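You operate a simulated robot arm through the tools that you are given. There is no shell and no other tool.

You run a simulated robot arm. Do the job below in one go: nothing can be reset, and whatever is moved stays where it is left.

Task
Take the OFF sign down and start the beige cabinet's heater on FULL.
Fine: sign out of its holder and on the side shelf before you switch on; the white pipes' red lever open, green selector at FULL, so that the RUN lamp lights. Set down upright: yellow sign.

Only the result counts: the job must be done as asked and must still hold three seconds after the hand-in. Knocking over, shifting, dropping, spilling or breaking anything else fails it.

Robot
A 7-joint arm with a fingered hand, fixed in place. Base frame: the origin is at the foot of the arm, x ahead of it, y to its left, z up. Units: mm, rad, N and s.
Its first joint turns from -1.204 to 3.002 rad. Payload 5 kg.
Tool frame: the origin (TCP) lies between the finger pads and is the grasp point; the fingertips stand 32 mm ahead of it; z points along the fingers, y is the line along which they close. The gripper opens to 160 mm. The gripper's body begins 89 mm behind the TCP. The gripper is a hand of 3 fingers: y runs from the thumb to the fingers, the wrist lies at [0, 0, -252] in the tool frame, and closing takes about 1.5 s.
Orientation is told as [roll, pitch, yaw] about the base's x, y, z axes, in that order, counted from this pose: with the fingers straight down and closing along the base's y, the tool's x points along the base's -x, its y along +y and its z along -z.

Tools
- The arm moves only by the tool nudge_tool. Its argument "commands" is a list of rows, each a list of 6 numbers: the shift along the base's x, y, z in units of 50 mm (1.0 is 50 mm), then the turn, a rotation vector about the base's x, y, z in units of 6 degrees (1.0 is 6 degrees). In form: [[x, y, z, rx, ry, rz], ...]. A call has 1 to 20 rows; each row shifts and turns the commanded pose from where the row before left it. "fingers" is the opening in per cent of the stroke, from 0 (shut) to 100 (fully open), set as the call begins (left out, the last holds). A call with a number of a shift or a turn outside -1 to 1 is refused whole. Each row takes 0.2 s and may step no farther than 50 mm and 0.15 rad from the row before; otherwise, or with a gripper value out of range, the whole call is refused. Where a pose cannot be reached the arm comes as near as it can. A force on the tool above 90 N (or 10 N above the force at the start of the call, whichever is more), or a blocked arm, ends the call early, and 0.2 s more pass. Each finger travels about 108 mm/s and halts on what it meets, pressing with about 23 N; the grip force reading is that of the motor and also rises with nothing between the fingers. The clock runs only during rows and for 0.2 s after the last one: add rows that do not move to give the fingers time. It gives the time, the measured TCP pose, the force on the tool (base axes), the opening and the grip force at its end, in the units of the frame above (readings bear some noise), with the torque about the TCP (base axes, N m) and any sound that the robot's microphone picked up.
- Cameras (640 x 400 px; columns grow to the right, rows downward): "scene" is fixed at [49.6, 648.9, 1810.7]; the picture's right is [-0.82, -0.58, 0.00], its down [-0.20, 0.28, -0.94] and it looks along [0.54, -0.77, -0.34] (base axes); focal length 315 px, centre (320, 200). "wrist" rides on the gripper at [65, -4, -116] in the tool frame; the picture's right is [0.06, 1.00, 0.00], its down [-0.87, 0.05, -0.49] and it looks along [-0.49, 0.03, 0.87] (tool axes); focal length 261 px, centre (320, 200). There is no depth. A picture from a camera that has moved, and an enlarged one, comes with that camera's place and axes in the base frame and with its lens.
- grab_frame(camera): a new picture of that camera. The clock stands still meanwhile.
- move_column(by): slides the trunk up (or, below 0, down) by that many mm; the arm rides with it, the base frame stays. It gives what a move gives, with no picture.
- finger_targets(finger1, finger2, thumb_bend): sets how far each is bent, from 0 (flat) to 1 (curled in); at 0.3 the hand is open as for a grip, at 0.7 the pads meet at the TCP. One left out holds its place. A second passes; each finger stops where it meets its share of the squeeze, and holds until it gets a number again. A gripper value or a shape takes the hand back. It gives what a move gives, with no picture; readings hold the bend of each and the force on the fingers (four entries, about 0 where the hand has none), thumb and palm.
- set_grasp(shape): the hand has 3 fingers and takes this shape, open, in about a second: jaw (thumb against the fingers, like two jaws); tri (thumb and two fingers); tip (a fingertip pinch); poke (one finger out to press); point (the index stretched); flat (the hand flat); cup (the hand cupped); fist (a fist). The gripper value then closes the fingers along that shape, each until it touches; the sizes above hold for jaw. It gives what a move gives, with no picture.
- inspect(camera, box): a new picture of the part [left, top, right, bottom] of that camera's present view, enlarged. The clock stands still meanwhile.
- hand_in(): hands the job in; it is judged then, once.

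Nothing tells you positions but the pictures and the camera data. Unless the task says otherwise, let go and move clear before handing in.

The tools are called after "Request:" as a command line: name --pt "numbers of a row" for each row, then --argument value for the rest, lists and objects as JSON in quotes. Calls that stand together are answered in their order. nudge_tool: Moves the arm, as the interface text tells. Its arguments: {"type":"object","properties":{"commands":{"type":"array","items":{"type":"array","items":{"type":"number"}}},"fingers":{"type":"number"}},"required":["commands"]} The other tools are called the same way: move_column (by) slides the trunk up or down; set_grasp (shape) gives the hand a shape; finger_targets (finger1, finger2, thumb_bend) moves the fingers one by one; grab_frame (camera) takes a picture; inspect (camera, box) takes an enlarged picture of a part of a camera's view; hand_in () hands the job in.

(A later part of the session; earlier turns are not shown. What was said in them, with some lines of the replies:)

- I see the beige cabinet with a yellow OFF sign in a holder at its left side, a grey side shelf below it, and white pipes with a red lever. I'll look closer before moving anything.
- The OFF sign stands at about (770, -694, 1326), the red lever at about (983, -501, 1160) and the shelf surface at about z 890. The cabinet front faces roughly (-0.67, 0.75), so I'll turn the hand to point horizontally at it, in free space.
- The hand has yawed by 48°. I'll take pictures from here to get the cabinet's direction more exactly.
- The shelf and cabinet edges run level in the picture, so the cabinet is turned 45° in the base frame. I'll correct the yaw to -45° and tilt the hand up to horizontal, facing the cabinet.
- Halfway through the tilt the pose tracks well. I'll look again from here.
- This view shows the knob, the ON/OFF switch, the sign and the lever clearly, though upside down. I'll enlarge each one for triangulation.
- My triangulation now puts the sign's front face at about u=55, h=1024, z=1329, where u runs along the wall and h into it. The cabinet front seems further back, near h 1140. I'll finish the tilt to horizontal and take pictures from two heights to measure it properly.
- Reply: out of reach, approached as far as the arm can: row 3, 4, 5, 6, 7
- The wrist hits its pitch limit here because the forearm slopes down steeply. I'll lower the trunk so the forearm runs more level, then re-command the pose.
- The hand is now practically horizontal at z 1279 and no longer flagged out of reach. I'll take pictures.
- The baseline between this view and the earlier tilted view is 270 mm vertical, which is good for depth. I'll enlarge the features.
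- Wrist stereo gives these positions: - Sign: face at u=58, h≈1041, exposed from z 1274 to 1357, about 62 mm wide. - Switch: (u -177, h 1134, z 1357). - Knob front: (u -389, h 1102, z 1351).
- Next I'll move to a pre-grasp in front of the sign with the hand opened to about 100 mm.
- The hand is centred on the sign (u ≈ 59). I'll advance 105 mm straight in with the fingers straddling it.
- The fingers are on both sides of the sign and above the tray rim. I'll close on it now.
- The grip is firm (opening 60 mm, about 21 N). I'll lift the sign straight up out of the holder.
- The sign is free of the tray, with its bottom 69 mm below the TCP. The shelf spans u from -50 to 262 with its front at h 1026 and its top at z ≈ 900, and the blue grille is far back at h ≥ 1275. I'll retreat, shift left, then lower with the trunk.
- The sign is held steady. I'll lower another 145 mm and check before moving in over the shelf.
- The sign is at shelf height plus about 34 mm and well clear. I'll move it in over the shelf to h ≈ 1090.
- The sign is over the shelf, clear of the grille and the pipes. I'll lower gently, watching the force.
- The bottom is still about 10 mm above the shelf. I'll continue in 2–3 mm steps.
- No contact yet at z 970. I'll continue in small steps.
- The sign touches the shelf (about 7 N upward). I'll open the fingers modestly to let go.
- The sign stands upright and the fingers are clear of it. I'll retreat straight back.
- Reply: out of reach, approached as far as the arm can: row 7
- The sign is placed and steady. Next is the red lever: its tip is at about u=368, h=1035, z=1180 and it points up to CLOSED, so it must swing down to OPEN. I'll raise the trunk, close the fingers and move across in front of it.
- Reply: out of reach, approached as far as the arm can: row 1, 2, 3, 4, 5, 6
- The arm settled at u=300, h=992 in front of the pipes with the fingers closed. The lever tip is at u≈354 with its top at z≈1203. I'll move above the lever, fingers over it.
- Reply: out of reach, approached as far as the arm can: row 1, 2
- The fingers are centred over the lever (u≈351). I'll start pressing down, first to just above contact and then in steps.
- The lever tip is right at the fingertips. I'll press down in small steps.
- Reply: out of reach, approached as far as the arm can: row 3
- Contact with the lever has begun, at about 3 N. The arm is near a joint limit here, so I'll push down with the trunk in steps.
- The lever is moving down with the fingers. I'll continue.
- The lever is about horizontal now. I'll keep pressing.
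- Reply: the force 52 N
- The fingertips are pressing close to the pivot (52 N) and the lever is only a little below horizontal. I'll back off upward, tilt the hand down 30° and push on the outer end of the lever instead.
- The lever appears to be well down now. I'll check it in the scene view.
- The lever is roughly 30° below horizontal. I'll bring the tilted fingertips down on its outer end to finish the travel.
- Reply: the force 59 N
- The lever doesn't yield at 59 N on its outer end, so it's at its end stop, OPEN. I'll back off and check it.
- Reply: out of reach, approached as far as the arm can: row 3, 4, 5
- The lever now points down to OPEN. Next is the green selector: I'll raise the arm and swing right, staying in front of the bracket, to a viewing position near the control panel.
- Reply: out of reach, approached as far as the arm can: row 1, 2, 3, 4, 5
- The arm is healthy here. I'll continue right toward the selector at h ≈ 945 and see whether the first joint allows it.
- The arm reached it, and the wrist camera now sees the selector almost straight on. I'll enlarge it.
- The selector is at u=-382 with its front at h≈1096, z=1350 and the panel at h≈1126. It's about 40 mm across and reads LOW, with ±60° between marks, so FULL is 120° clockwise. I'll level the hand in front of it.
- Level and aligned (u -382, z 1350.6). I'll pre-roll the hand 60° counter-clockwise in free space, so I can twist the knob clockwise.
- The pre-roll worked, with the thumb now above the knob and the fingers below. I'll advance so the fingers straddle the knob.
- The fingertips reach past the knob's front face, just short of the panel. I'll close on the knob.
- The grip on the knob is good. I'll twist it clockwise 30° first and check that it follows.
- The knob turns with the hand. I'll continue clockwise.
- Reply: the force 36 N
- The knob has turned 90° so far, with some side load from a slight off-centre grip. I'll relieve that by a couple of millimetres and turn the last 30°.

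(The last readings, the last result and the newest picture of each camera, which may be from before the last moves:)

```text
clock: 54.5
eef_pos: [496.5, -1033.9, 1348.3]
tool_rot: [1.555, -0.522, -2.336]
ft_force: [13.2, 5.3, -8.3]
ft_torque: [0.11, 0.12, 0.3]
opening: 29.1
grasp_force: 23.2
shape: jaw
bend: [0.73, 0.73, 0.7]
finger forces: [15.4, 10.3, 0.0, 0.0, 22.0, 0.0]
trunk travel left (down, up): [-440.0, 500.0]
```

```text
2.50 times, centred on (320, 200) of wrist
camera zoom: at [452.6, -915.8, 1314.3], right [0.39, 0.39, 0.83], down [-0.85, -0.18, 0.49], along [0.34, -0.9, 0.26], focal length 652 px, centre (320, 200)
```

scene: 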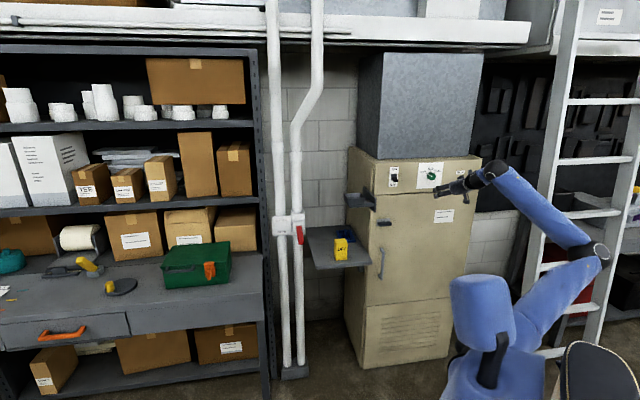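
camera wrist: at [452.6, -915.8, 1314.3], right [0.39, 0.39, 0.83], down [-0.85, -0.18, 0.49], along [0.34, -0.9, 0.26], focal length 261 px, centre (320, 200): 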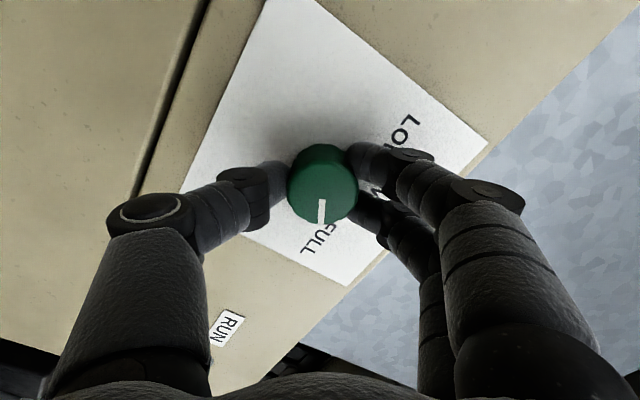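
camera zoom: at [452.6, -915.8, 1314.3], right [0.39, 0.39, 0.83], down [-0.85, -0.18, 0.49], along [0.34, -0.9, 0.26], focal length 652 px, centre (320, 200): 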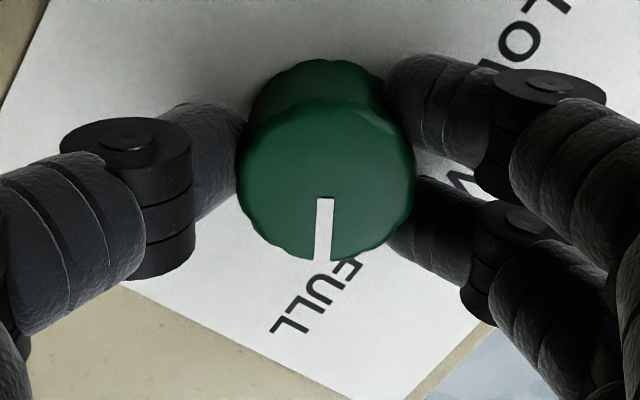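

The pointer is at FULL. I'll release and back off to verify.

Request:
nudge_tool --pt "0 0 0 0 0 0" --pt "0 0 0 0 0 0" --pt "0 0 0 0 0 0" --pt "-0.29 0.29 0 0 0 0" --pt "-0.29 0.29 0 0 0 0" --pt "-0.29 0.29 0 0 0 0" --pt "-0.29 0.29 0 0 0 0" --fingers 50

Request:
grab_frame --camera "wrist"

Request:
inspect --camera "scene" --box '[370, 140, 498, 220]'

```text
clock: 56.1
eef_pos: [436.2, -976.2, 1347.9]
tool_rot: [1.555, -0.521, -2.336]
ft_force: [-0.4, 0.0, 0.3]
ft_torque: [0.01, 0.0, 0.01]
opening: 79.1
grasp_force: 0.0
shape: jaw
bend: [0.72, 0.72, 0.7]
finger forces: [0.1, 0.0, 0.0, 0.0, 0.0, 0.0]
trunk travel left (down, up): [-440.0, 500.0]
```

```text
taken
camera wrist: at [391.5, -857.4, 1315.3], right [0.39, 0.39, 0.83], down [-0.85, -0.18, 0.49], along [0.34, -0.9, 0.26], focal length 261 px, centre (320, 200)
```

wrist: 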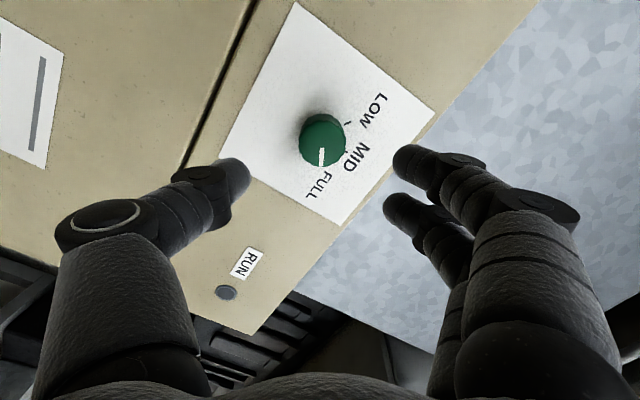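

```text
5.00 times, centred on (434, 180) of scene
camera zoom: at [49.6, 648.9, 1810.7], right [-0.82, -0.58, 0.0], down [-0.2, 0.28, -0.94], along [0.54, -0.77, -0.34], focal length 1575 px, centre (-250, 300)
```

zoom: 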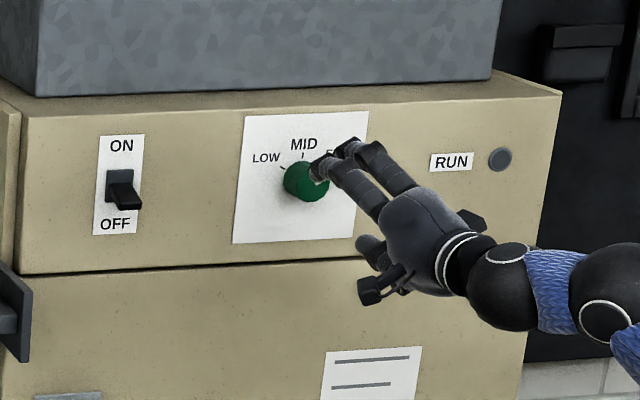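

The selector is at FULL. I'll roll the hand back level and check the knob straight on, then move to the switch.

Request:
nudge_tool --pt "0 0 0 -0.707 0.707 0" --pt "0 0 0 -0.707 0.707 0" --pt "0 0 0 -0.707 0.707 0" --pt "0 0 0 -0.707 0.707 0" --pt "0 0 0 -0.707 0.707 0" --pt "0 0 0 -0.707 0.707 0" --pt "0 0 0 -0.707 0.707 0" --pt "0 0 0 -0.707 0.707 0" --pt "0 0 0 -0.707 0.707 0" --pt "0 0 0 -0.707 0.707 0" --fingers 0

Request:
grab_frame --camera "wrist"

Request:
inspect --camera "wrist" --box '[230, 30, 430, 210]'

```text
clock: 58.3
eef_pos: [436.6, -975.6, 1349.2]
tool_rot: [-0.007, -1.554, -0.785]
ft_force: [-0.1, -0.9, 0.1]
ft_torque: [-0.05, 0.0, -0.02]
opening: 0.2
grasp_force: 23.1
shape: jaw
bend: [0.65, 0.65, 0.67]
finger forces: [0.0, 0.0, 0.0, 0.1, 0.1, 0.0]
trunk travel left (down, up): [-440.0, 500.0]
```

```text
taken
camera wrist: at [352.5, -897.7, 1286.4], right [0.71, 0.7, -0.06], down [-0.3, 0.38, 0.88], along [0.64, -0.6, 0.48], focal length 261 px, centre (320, 200)
```

wrist: 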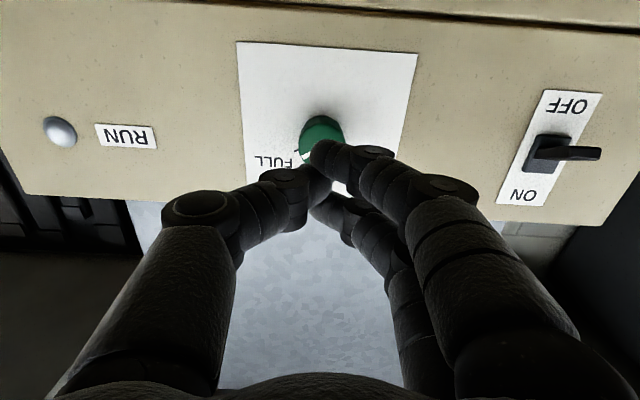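

```text
2.22 times, centred on (330, 120) of wrist
camera zoom: at [352.5, -897.7, 1286.4], right [0.71, 0.7, -0.06], down [-0.3, 0.38, 0.88], along [0.64, -0.6, 0.48], focal length 579 px, centre (298, 378)
```

zoom: 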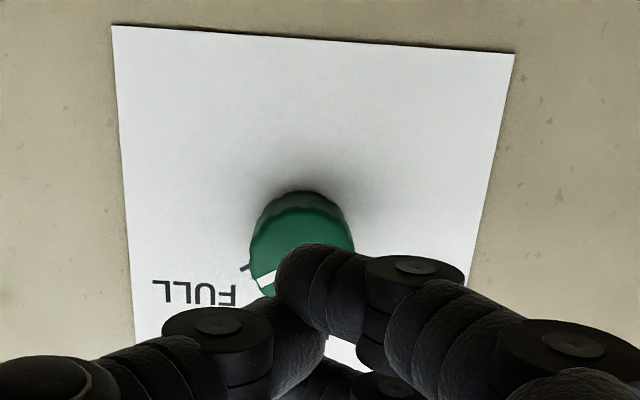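

The knob points at FULL. The switch's toggle tip is at about u=-176, h=1077, z=1337, pointing down to OFF, so I'll place the closed fingers in front of and below it.

Request:
nudge_tool --pt "0.546 0.591 -0.236 0 0 0" --pt "0.546 0.591 -0.236 0 0 0" --pt "0.546 0.591 -0.236 0 0 0" --pt "0.546 0.591 -0.236 0 0 0" --pt "0.546 0.591 -0.236 0 0 0"

Request:
grab_frame --camera "wrist"

Request:
inspect --camera "scene" --box '[360, 140, 488, 220]'

```text
clock: 59.5
eef_pos: [574.2, -829.8, 1289.5]
tool_rot: [0.042, -1.554, -0.836]
ft_force: [-0.1, 0.2, -0.4]
ft_torque: [-0.04, 0.0, -0.02]
opening: 0.0
grasp_force: 22.5
shape: jaw
bend: [0.65, 0.65, 0.67]
finger forces: [0.0, 0.1, 0.1, 0.1, 0.0, 0.1]
trunk travel left (down, up): [-440.0, 500.0]
```

```text
taken
camera wrist: at [489.3, -751.1, 1226.0], right [0.71, 0.7, -0.06], down [-0.3, 0.38, 0.88], along [0.64, -0.61, 0.48], focal length 261 px, centre (320, 200)
```

wrist: 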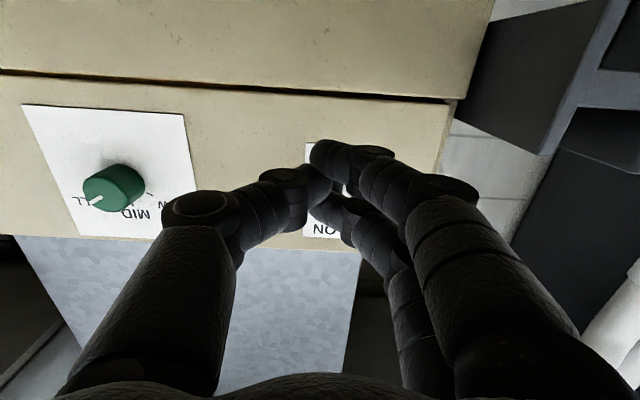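

```text
5.00 times, centred on (424, 180) of scene
camera zoom: at [49.6, 648.9, 1810.7], right [-0.82, -0.58, 0.0], down [-0.2, 0.28, -0.94], along [0.54, -0.77, -0.34], focal length 1575 px, centre (-200, 300)
```

zoom: 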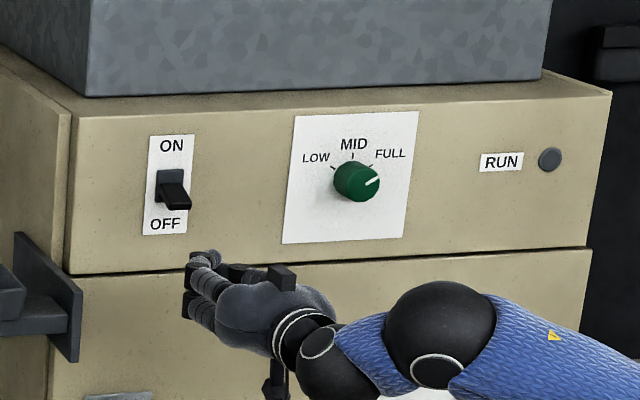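

The selector is clearly at FULL and the fingers sit below the toggle. I'll advance under it.

Request:
nudge_tool --pt "0.265 -0.265 0 0 0 0" --pt "0.265 -0.265 0 0 0 0" --pt "0.265 -0.265 0 0 0 0" --pt "0.265 -0.265 0 0 0 0"

Request:
grab_frame --camera "wrist"

Request:
inspect --camera "scene" --box '[376, 150, 440, 190]'

```text
clock: 60.5
eef_pos: [626.5, -881.5, 1289.3]
tool_rot: [0.079, -1.554, -0.869]
ft_force: [0.5, -0.6, -0.4]
ft_torque: [0.01, 0.03, 0.06]
opening: 0.0
grasp_force: 23.5
shape: jaw
bend: [0.65, 0.65, 0.67]
finger forces: [0.0, 0.1, 0.0, 0.1, 0.0, 0.0]
trunk travel left (down, up): [-440.0, 500.0]
```

```text
taken
camera wrist: at [542.5, -804.0, 1226.7], right [0.71, 0.7, -0.06], down [-0.3, 0.38, 0.88], along [0.64, -0.6, 0.48], focal length 261 px, centre (320, 200)
```

wrist: 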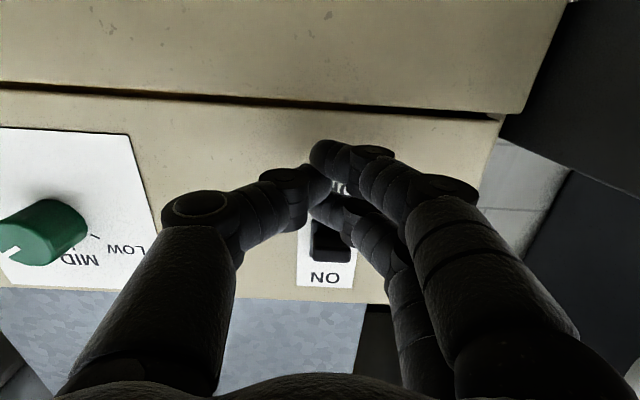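

```text
10.00 times, centred on (408, 170) of scene
camera zoom: at [49.6, 648.9, 1810.7], right [-0.82, -0.58, 0.0], down [-0.2, 0.28, -0.94], along [0.54, -0.77, -0.34], focal length 3150 px, centre (-560, 500)
```

zoom: 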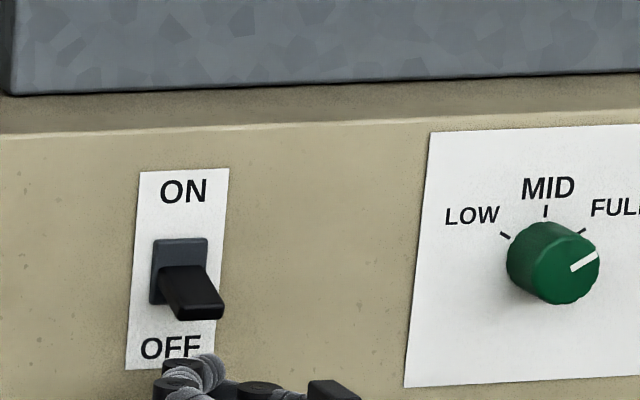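

The fingers are under the toggle. I'll shift 6 mm left to centre and push up in steps.

Request:
nudge_tool --pt "0.085 0.085 0 0 0 0" --pt "0 0 0.2 0 0 0" --pt "0 0 0.2 0 0 0"

Request:
inspect --camera "scene" --box '[376, 150, 440, 190]'

Request:
grab_frame --camera "wrist"

```text
clock: 61.3
eef_pos: [630.5, -878.3, 1310.3]
tool_rot: [0.059, -1.553, -0.849]
ft_force: [0.6, 0.4, 0.2]
ft_torque: [0.04, 0.03, 0.02]
opening: 0.2
grasp_force: 23.2
shape: jaw
bend: [0.65, 0.65, 0.67]
finger forces: [0.1, 0.1, 0.0, 0.0, 0.1, 0.0]
trunk travel left (down, up): [-440.0, 500.0]
```

```text
10.00 times, centred on (408, 170) of scene
camera zoom: at [49.6, 648.9, 1810.7], right [-0.82, -0.58, 0.0], down [-0.2, 0.28, -0.94], along [0.54, -0.77, -0.34], focal length 3150 px, centre (-560, 500)
```

zoom: 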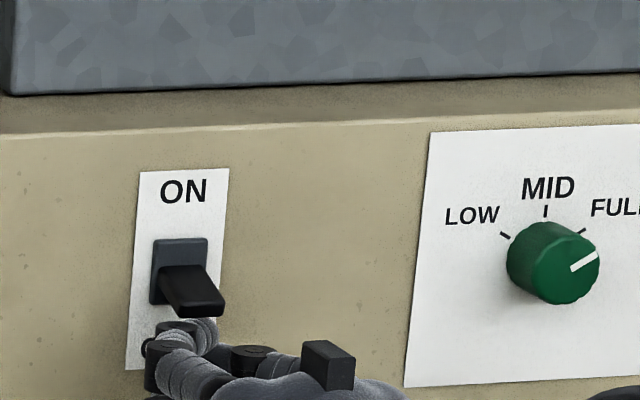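

```text
taken
camera wrist: at [545.9, -799.4, 1247.6], right [0.71, 0.7, -0.06], down [-0.3, 0.38, 0.88], along [0.64, -0.6, 0.48], focal length 261 px, centre (320, 200)
```

wrist: 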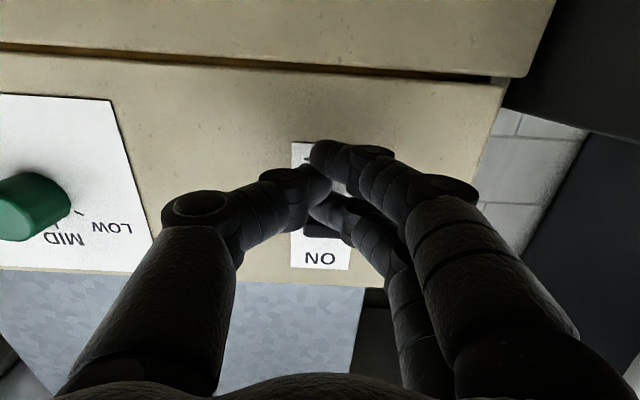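

The fingers are just beneath the toggle tip. I'll push on upward.

Request:
nudge_tool --pt "0 0 0.16 0 0 0" --pt "0 0 0.16 0 0 0" --pt "0 0 0.16 0 0 0"

Request:
inspect --camera "scene" --box '[376, 150, 488, 220]'

```text
clock: 62.1
eef_pos: [630.9, -877.7, 1332.5]
tool_rot: [-0.004, -1.553, -0.785]
ft_force: [-1.4, 2.6, -7.1]
ft_torque: [0.11, 0.14, 0.06]
opening: 0.0
grasp_force: 22.6
shape: jaw
bend: [0.65, 0.66, 0.67]
finger forces: [0.0, 0.0, 0.0, 0.0, 0.0, 0.0]
trunk travel left (down, up): [-440.0, 500.0]
```

```text
5.71 times, centred on (432, 185) of scene
camera zoom: at [49.6, 648.9, 1810.7], right [-0.82, -0.58, 0.0], down [-0.2, 0.28, -0.94], along [0.54, -0.77, -0.34], focal length 1800 px, centre (-320, 286)
```

zoom: 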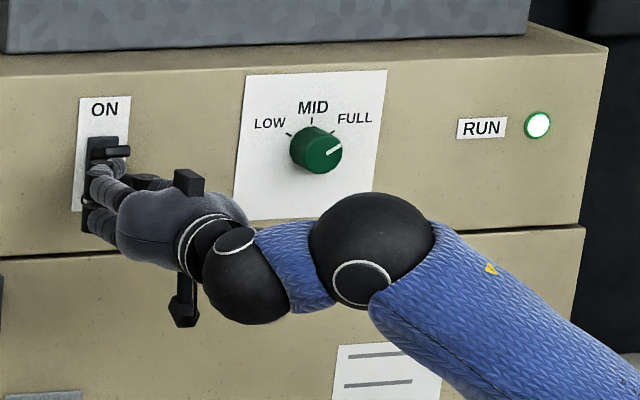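

The RUN lamp is lit and the toggle is up. I'll press a few more millimetres to seat it, then lower and withdraw.

Request:
nudge_tool --pt "0 0 0.08 0 0 0"

Request:
inspect --camera "scene" --box '[376, 150, 488, 220]'

```text
clock: 62.5
eef_pos: [633.3, -877.5, 1333.3]
tool_rot: [-0.119, -1.549, -0.67]
ft_force: [-9.8, 16.3, -33.4]
ft_torque: [0.41, 0.55, 0.15]
opening: 0.0
grasp_force: 23.1
shape: jaw
bend: [0.65, 0.68, 0.67]
finger forces: [0.0, 50.0, 0.0, 0.0, 0.0, 0.1]
trunk travel left (down, up): [-440.0, 500.0]
```

```text
5.71 times, centred on (432, 185) of scene
camera zoom: at [49.6, 648.9, 1810.7], right [-0.82, -0.58, 0.0], down [-0.2, 0.28, -0.94], along [0.54, -0.77, -0.34], focal length 1800 px, centre (-320, 286)
```

zoom: 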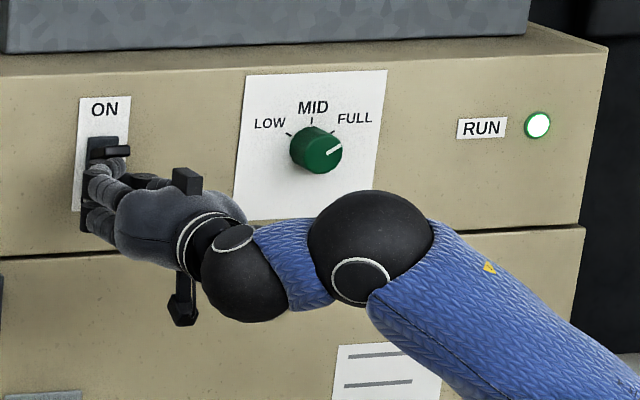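

The toggle is at its upper stop. I'll lower the fingers and withdraw from the panel.

Request:
nudge_tool --pt "0 0 -0.2 0 0 0" --pt "0 0 -0.3 0 0 0" --pt "-0.3 0.3 -0.1 0 0 0" --pt "-0.5 0.5 0 0 0 0" --pt "-0.6 0.6 0 0 0 0" --pt "-0.6 0.6 0 0.2 0.2 0"

Request:
grab_frame --camera "scene"

Request:
inspect --camera "scene" --box '[376, 150, 488, 220]'

Request:
inspect --camera "scene" --box '[264, 190, 392, 270]'

```text
clock: 63.9
eef_pos: [529.9, -777.0, 1309.6]
tool_rot: [0.027, -1.525, -0.817]
ft_force: [-0.5, -0.4, 0.0]
ft_torque: [0.02, 0.0, -0.01]
opening: 0.0
grasp_force: 23.5
shape: jaw
bend: [0.65, 0.66, 0.67]
finger forces: [0.1, 0.0, 0.1, 0.0, 0.0, 0.0]
trunk travel left (down, up): [-440.0, 500.0]
```

```text
taken
```

scene: 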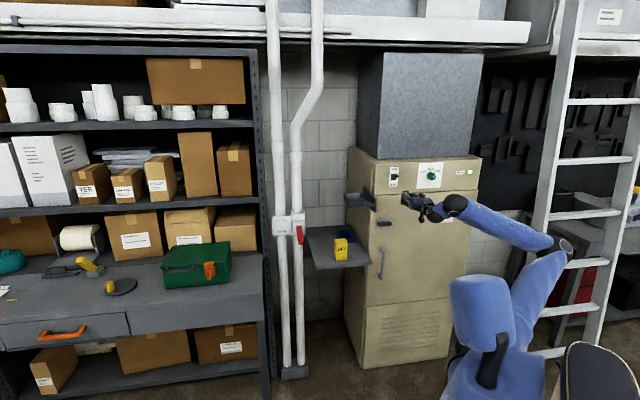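

```text
5.71 times, centred on (432, 185) of scene
camera zoom: at [49.6, 648.9, 1810.7], right [-0.82, -0.58, 0.0], down [-0.2, 0.28, -0.94], along [0.54, -0.77, -0.34], focal length 1800 px, centre (-320, 286)
```

zoom: 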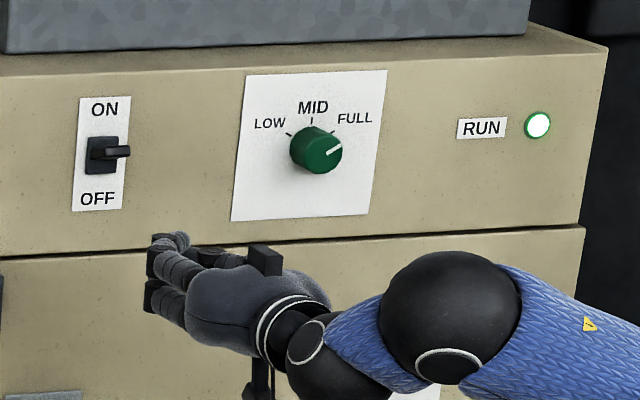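

```text
5.00 times, centred on (328, 230) of scene
camera zoom: at [49.6, 648.9, 1810.7], right [-0.82, -0.58, 0.0], down [-0.2, 0.28, -0.94], along [0.54, -0.77, -0.34], focal length 1575 px, centre (280, 50)
```

zoom: 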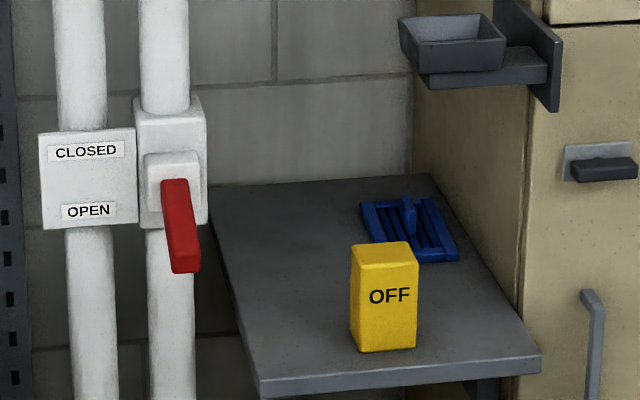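

The sign is upright on the shelf, the lever is at OPEN, the selector is at FULL, the switch is ON and RUN is lit. I'll wait a few seconds and confirm it holds.

Request:
nudge_tool --pt "-0.3 0.3 0 0 0 0" --pt "0 0 0 0 0 0" --pt "0 0 0 0 0 0" --pt "0 0 0 0 0 0" --pt "0 0 0 0 0 0" --pt "0 0 0 0 0 0" --pt "0 0 0 0 0 0" --pt "0 0 0 0 0 0" --pt "0 0 0 0 0 0" --pt "0 0 0 0 0 0" --pt "0 0 0 0 0 0" --pt "0 0 0 0 0 0" --pt "0 0 0 0 0 0" --pt "0 0 0 0 0 0" --pt "0 0 0 0 0 0" --pt "0 0 0 0 0 0" --fingers 50

Request:
inspect --camera "scene" --box '[264, 140, 488, 280]'

```text
clock: 67.3
eef_pos: [514.9, -762.1, 1307.6]
tool_rot: [0.024, -1.523, -0.816]
ft_force: [0.6, 0.8, 0.4]
ft_torque: [0.0, 0.0, 0.0]
opening: 79.8
grasp_force: 0.1
shape: jaw
bend: [0.72, 0.72, 0.7]
finger forces: [0.0, 0.0, 0.0, 0.0, 0.0, 0.0]
trunk travel left (down, up): [-440.0, 500.0]
```

```text
2.86 times, centred on (376, 210) of scene
camera zoom: at [49.6, 648.9, 1810.7], right [-0.82, -0.58, 0.0], down [-0.2, 0.28, -0.94], along [0.54, -0.77, -0.34], focal length 900 px, centre (160, 171)
```

zoom: 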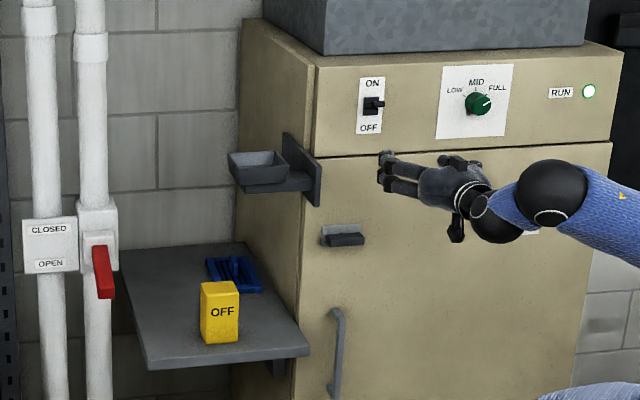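

The state has held for more than three seconds: RUN is lit, the sign is upright on the shelf, the lever is OPEN and the selector is at FULL. The hand is clear, so I'm handing in.

Request:
hand_in

```text
The job is handed in.
```

The heater is running on FULL: the RUN lamp is lit, and it had stayed lit for more than three seconds when I handed the job in.

- **Sign:** I lifted the yellow OFF sign out of its holder and stood it upright on the side shelf before switching on.
- **Lever:** the red lever on the white pipes points down at OPEN. I pushed it until it reached its stop.
- **Selector:** the green knob points at FULL.
- **Switch:** I flipped the cabinet's ON/OFF switch to ON last.

In the last pictures nothing else looked moved or knocked over. The hand had let go and was clear of the cabinet.
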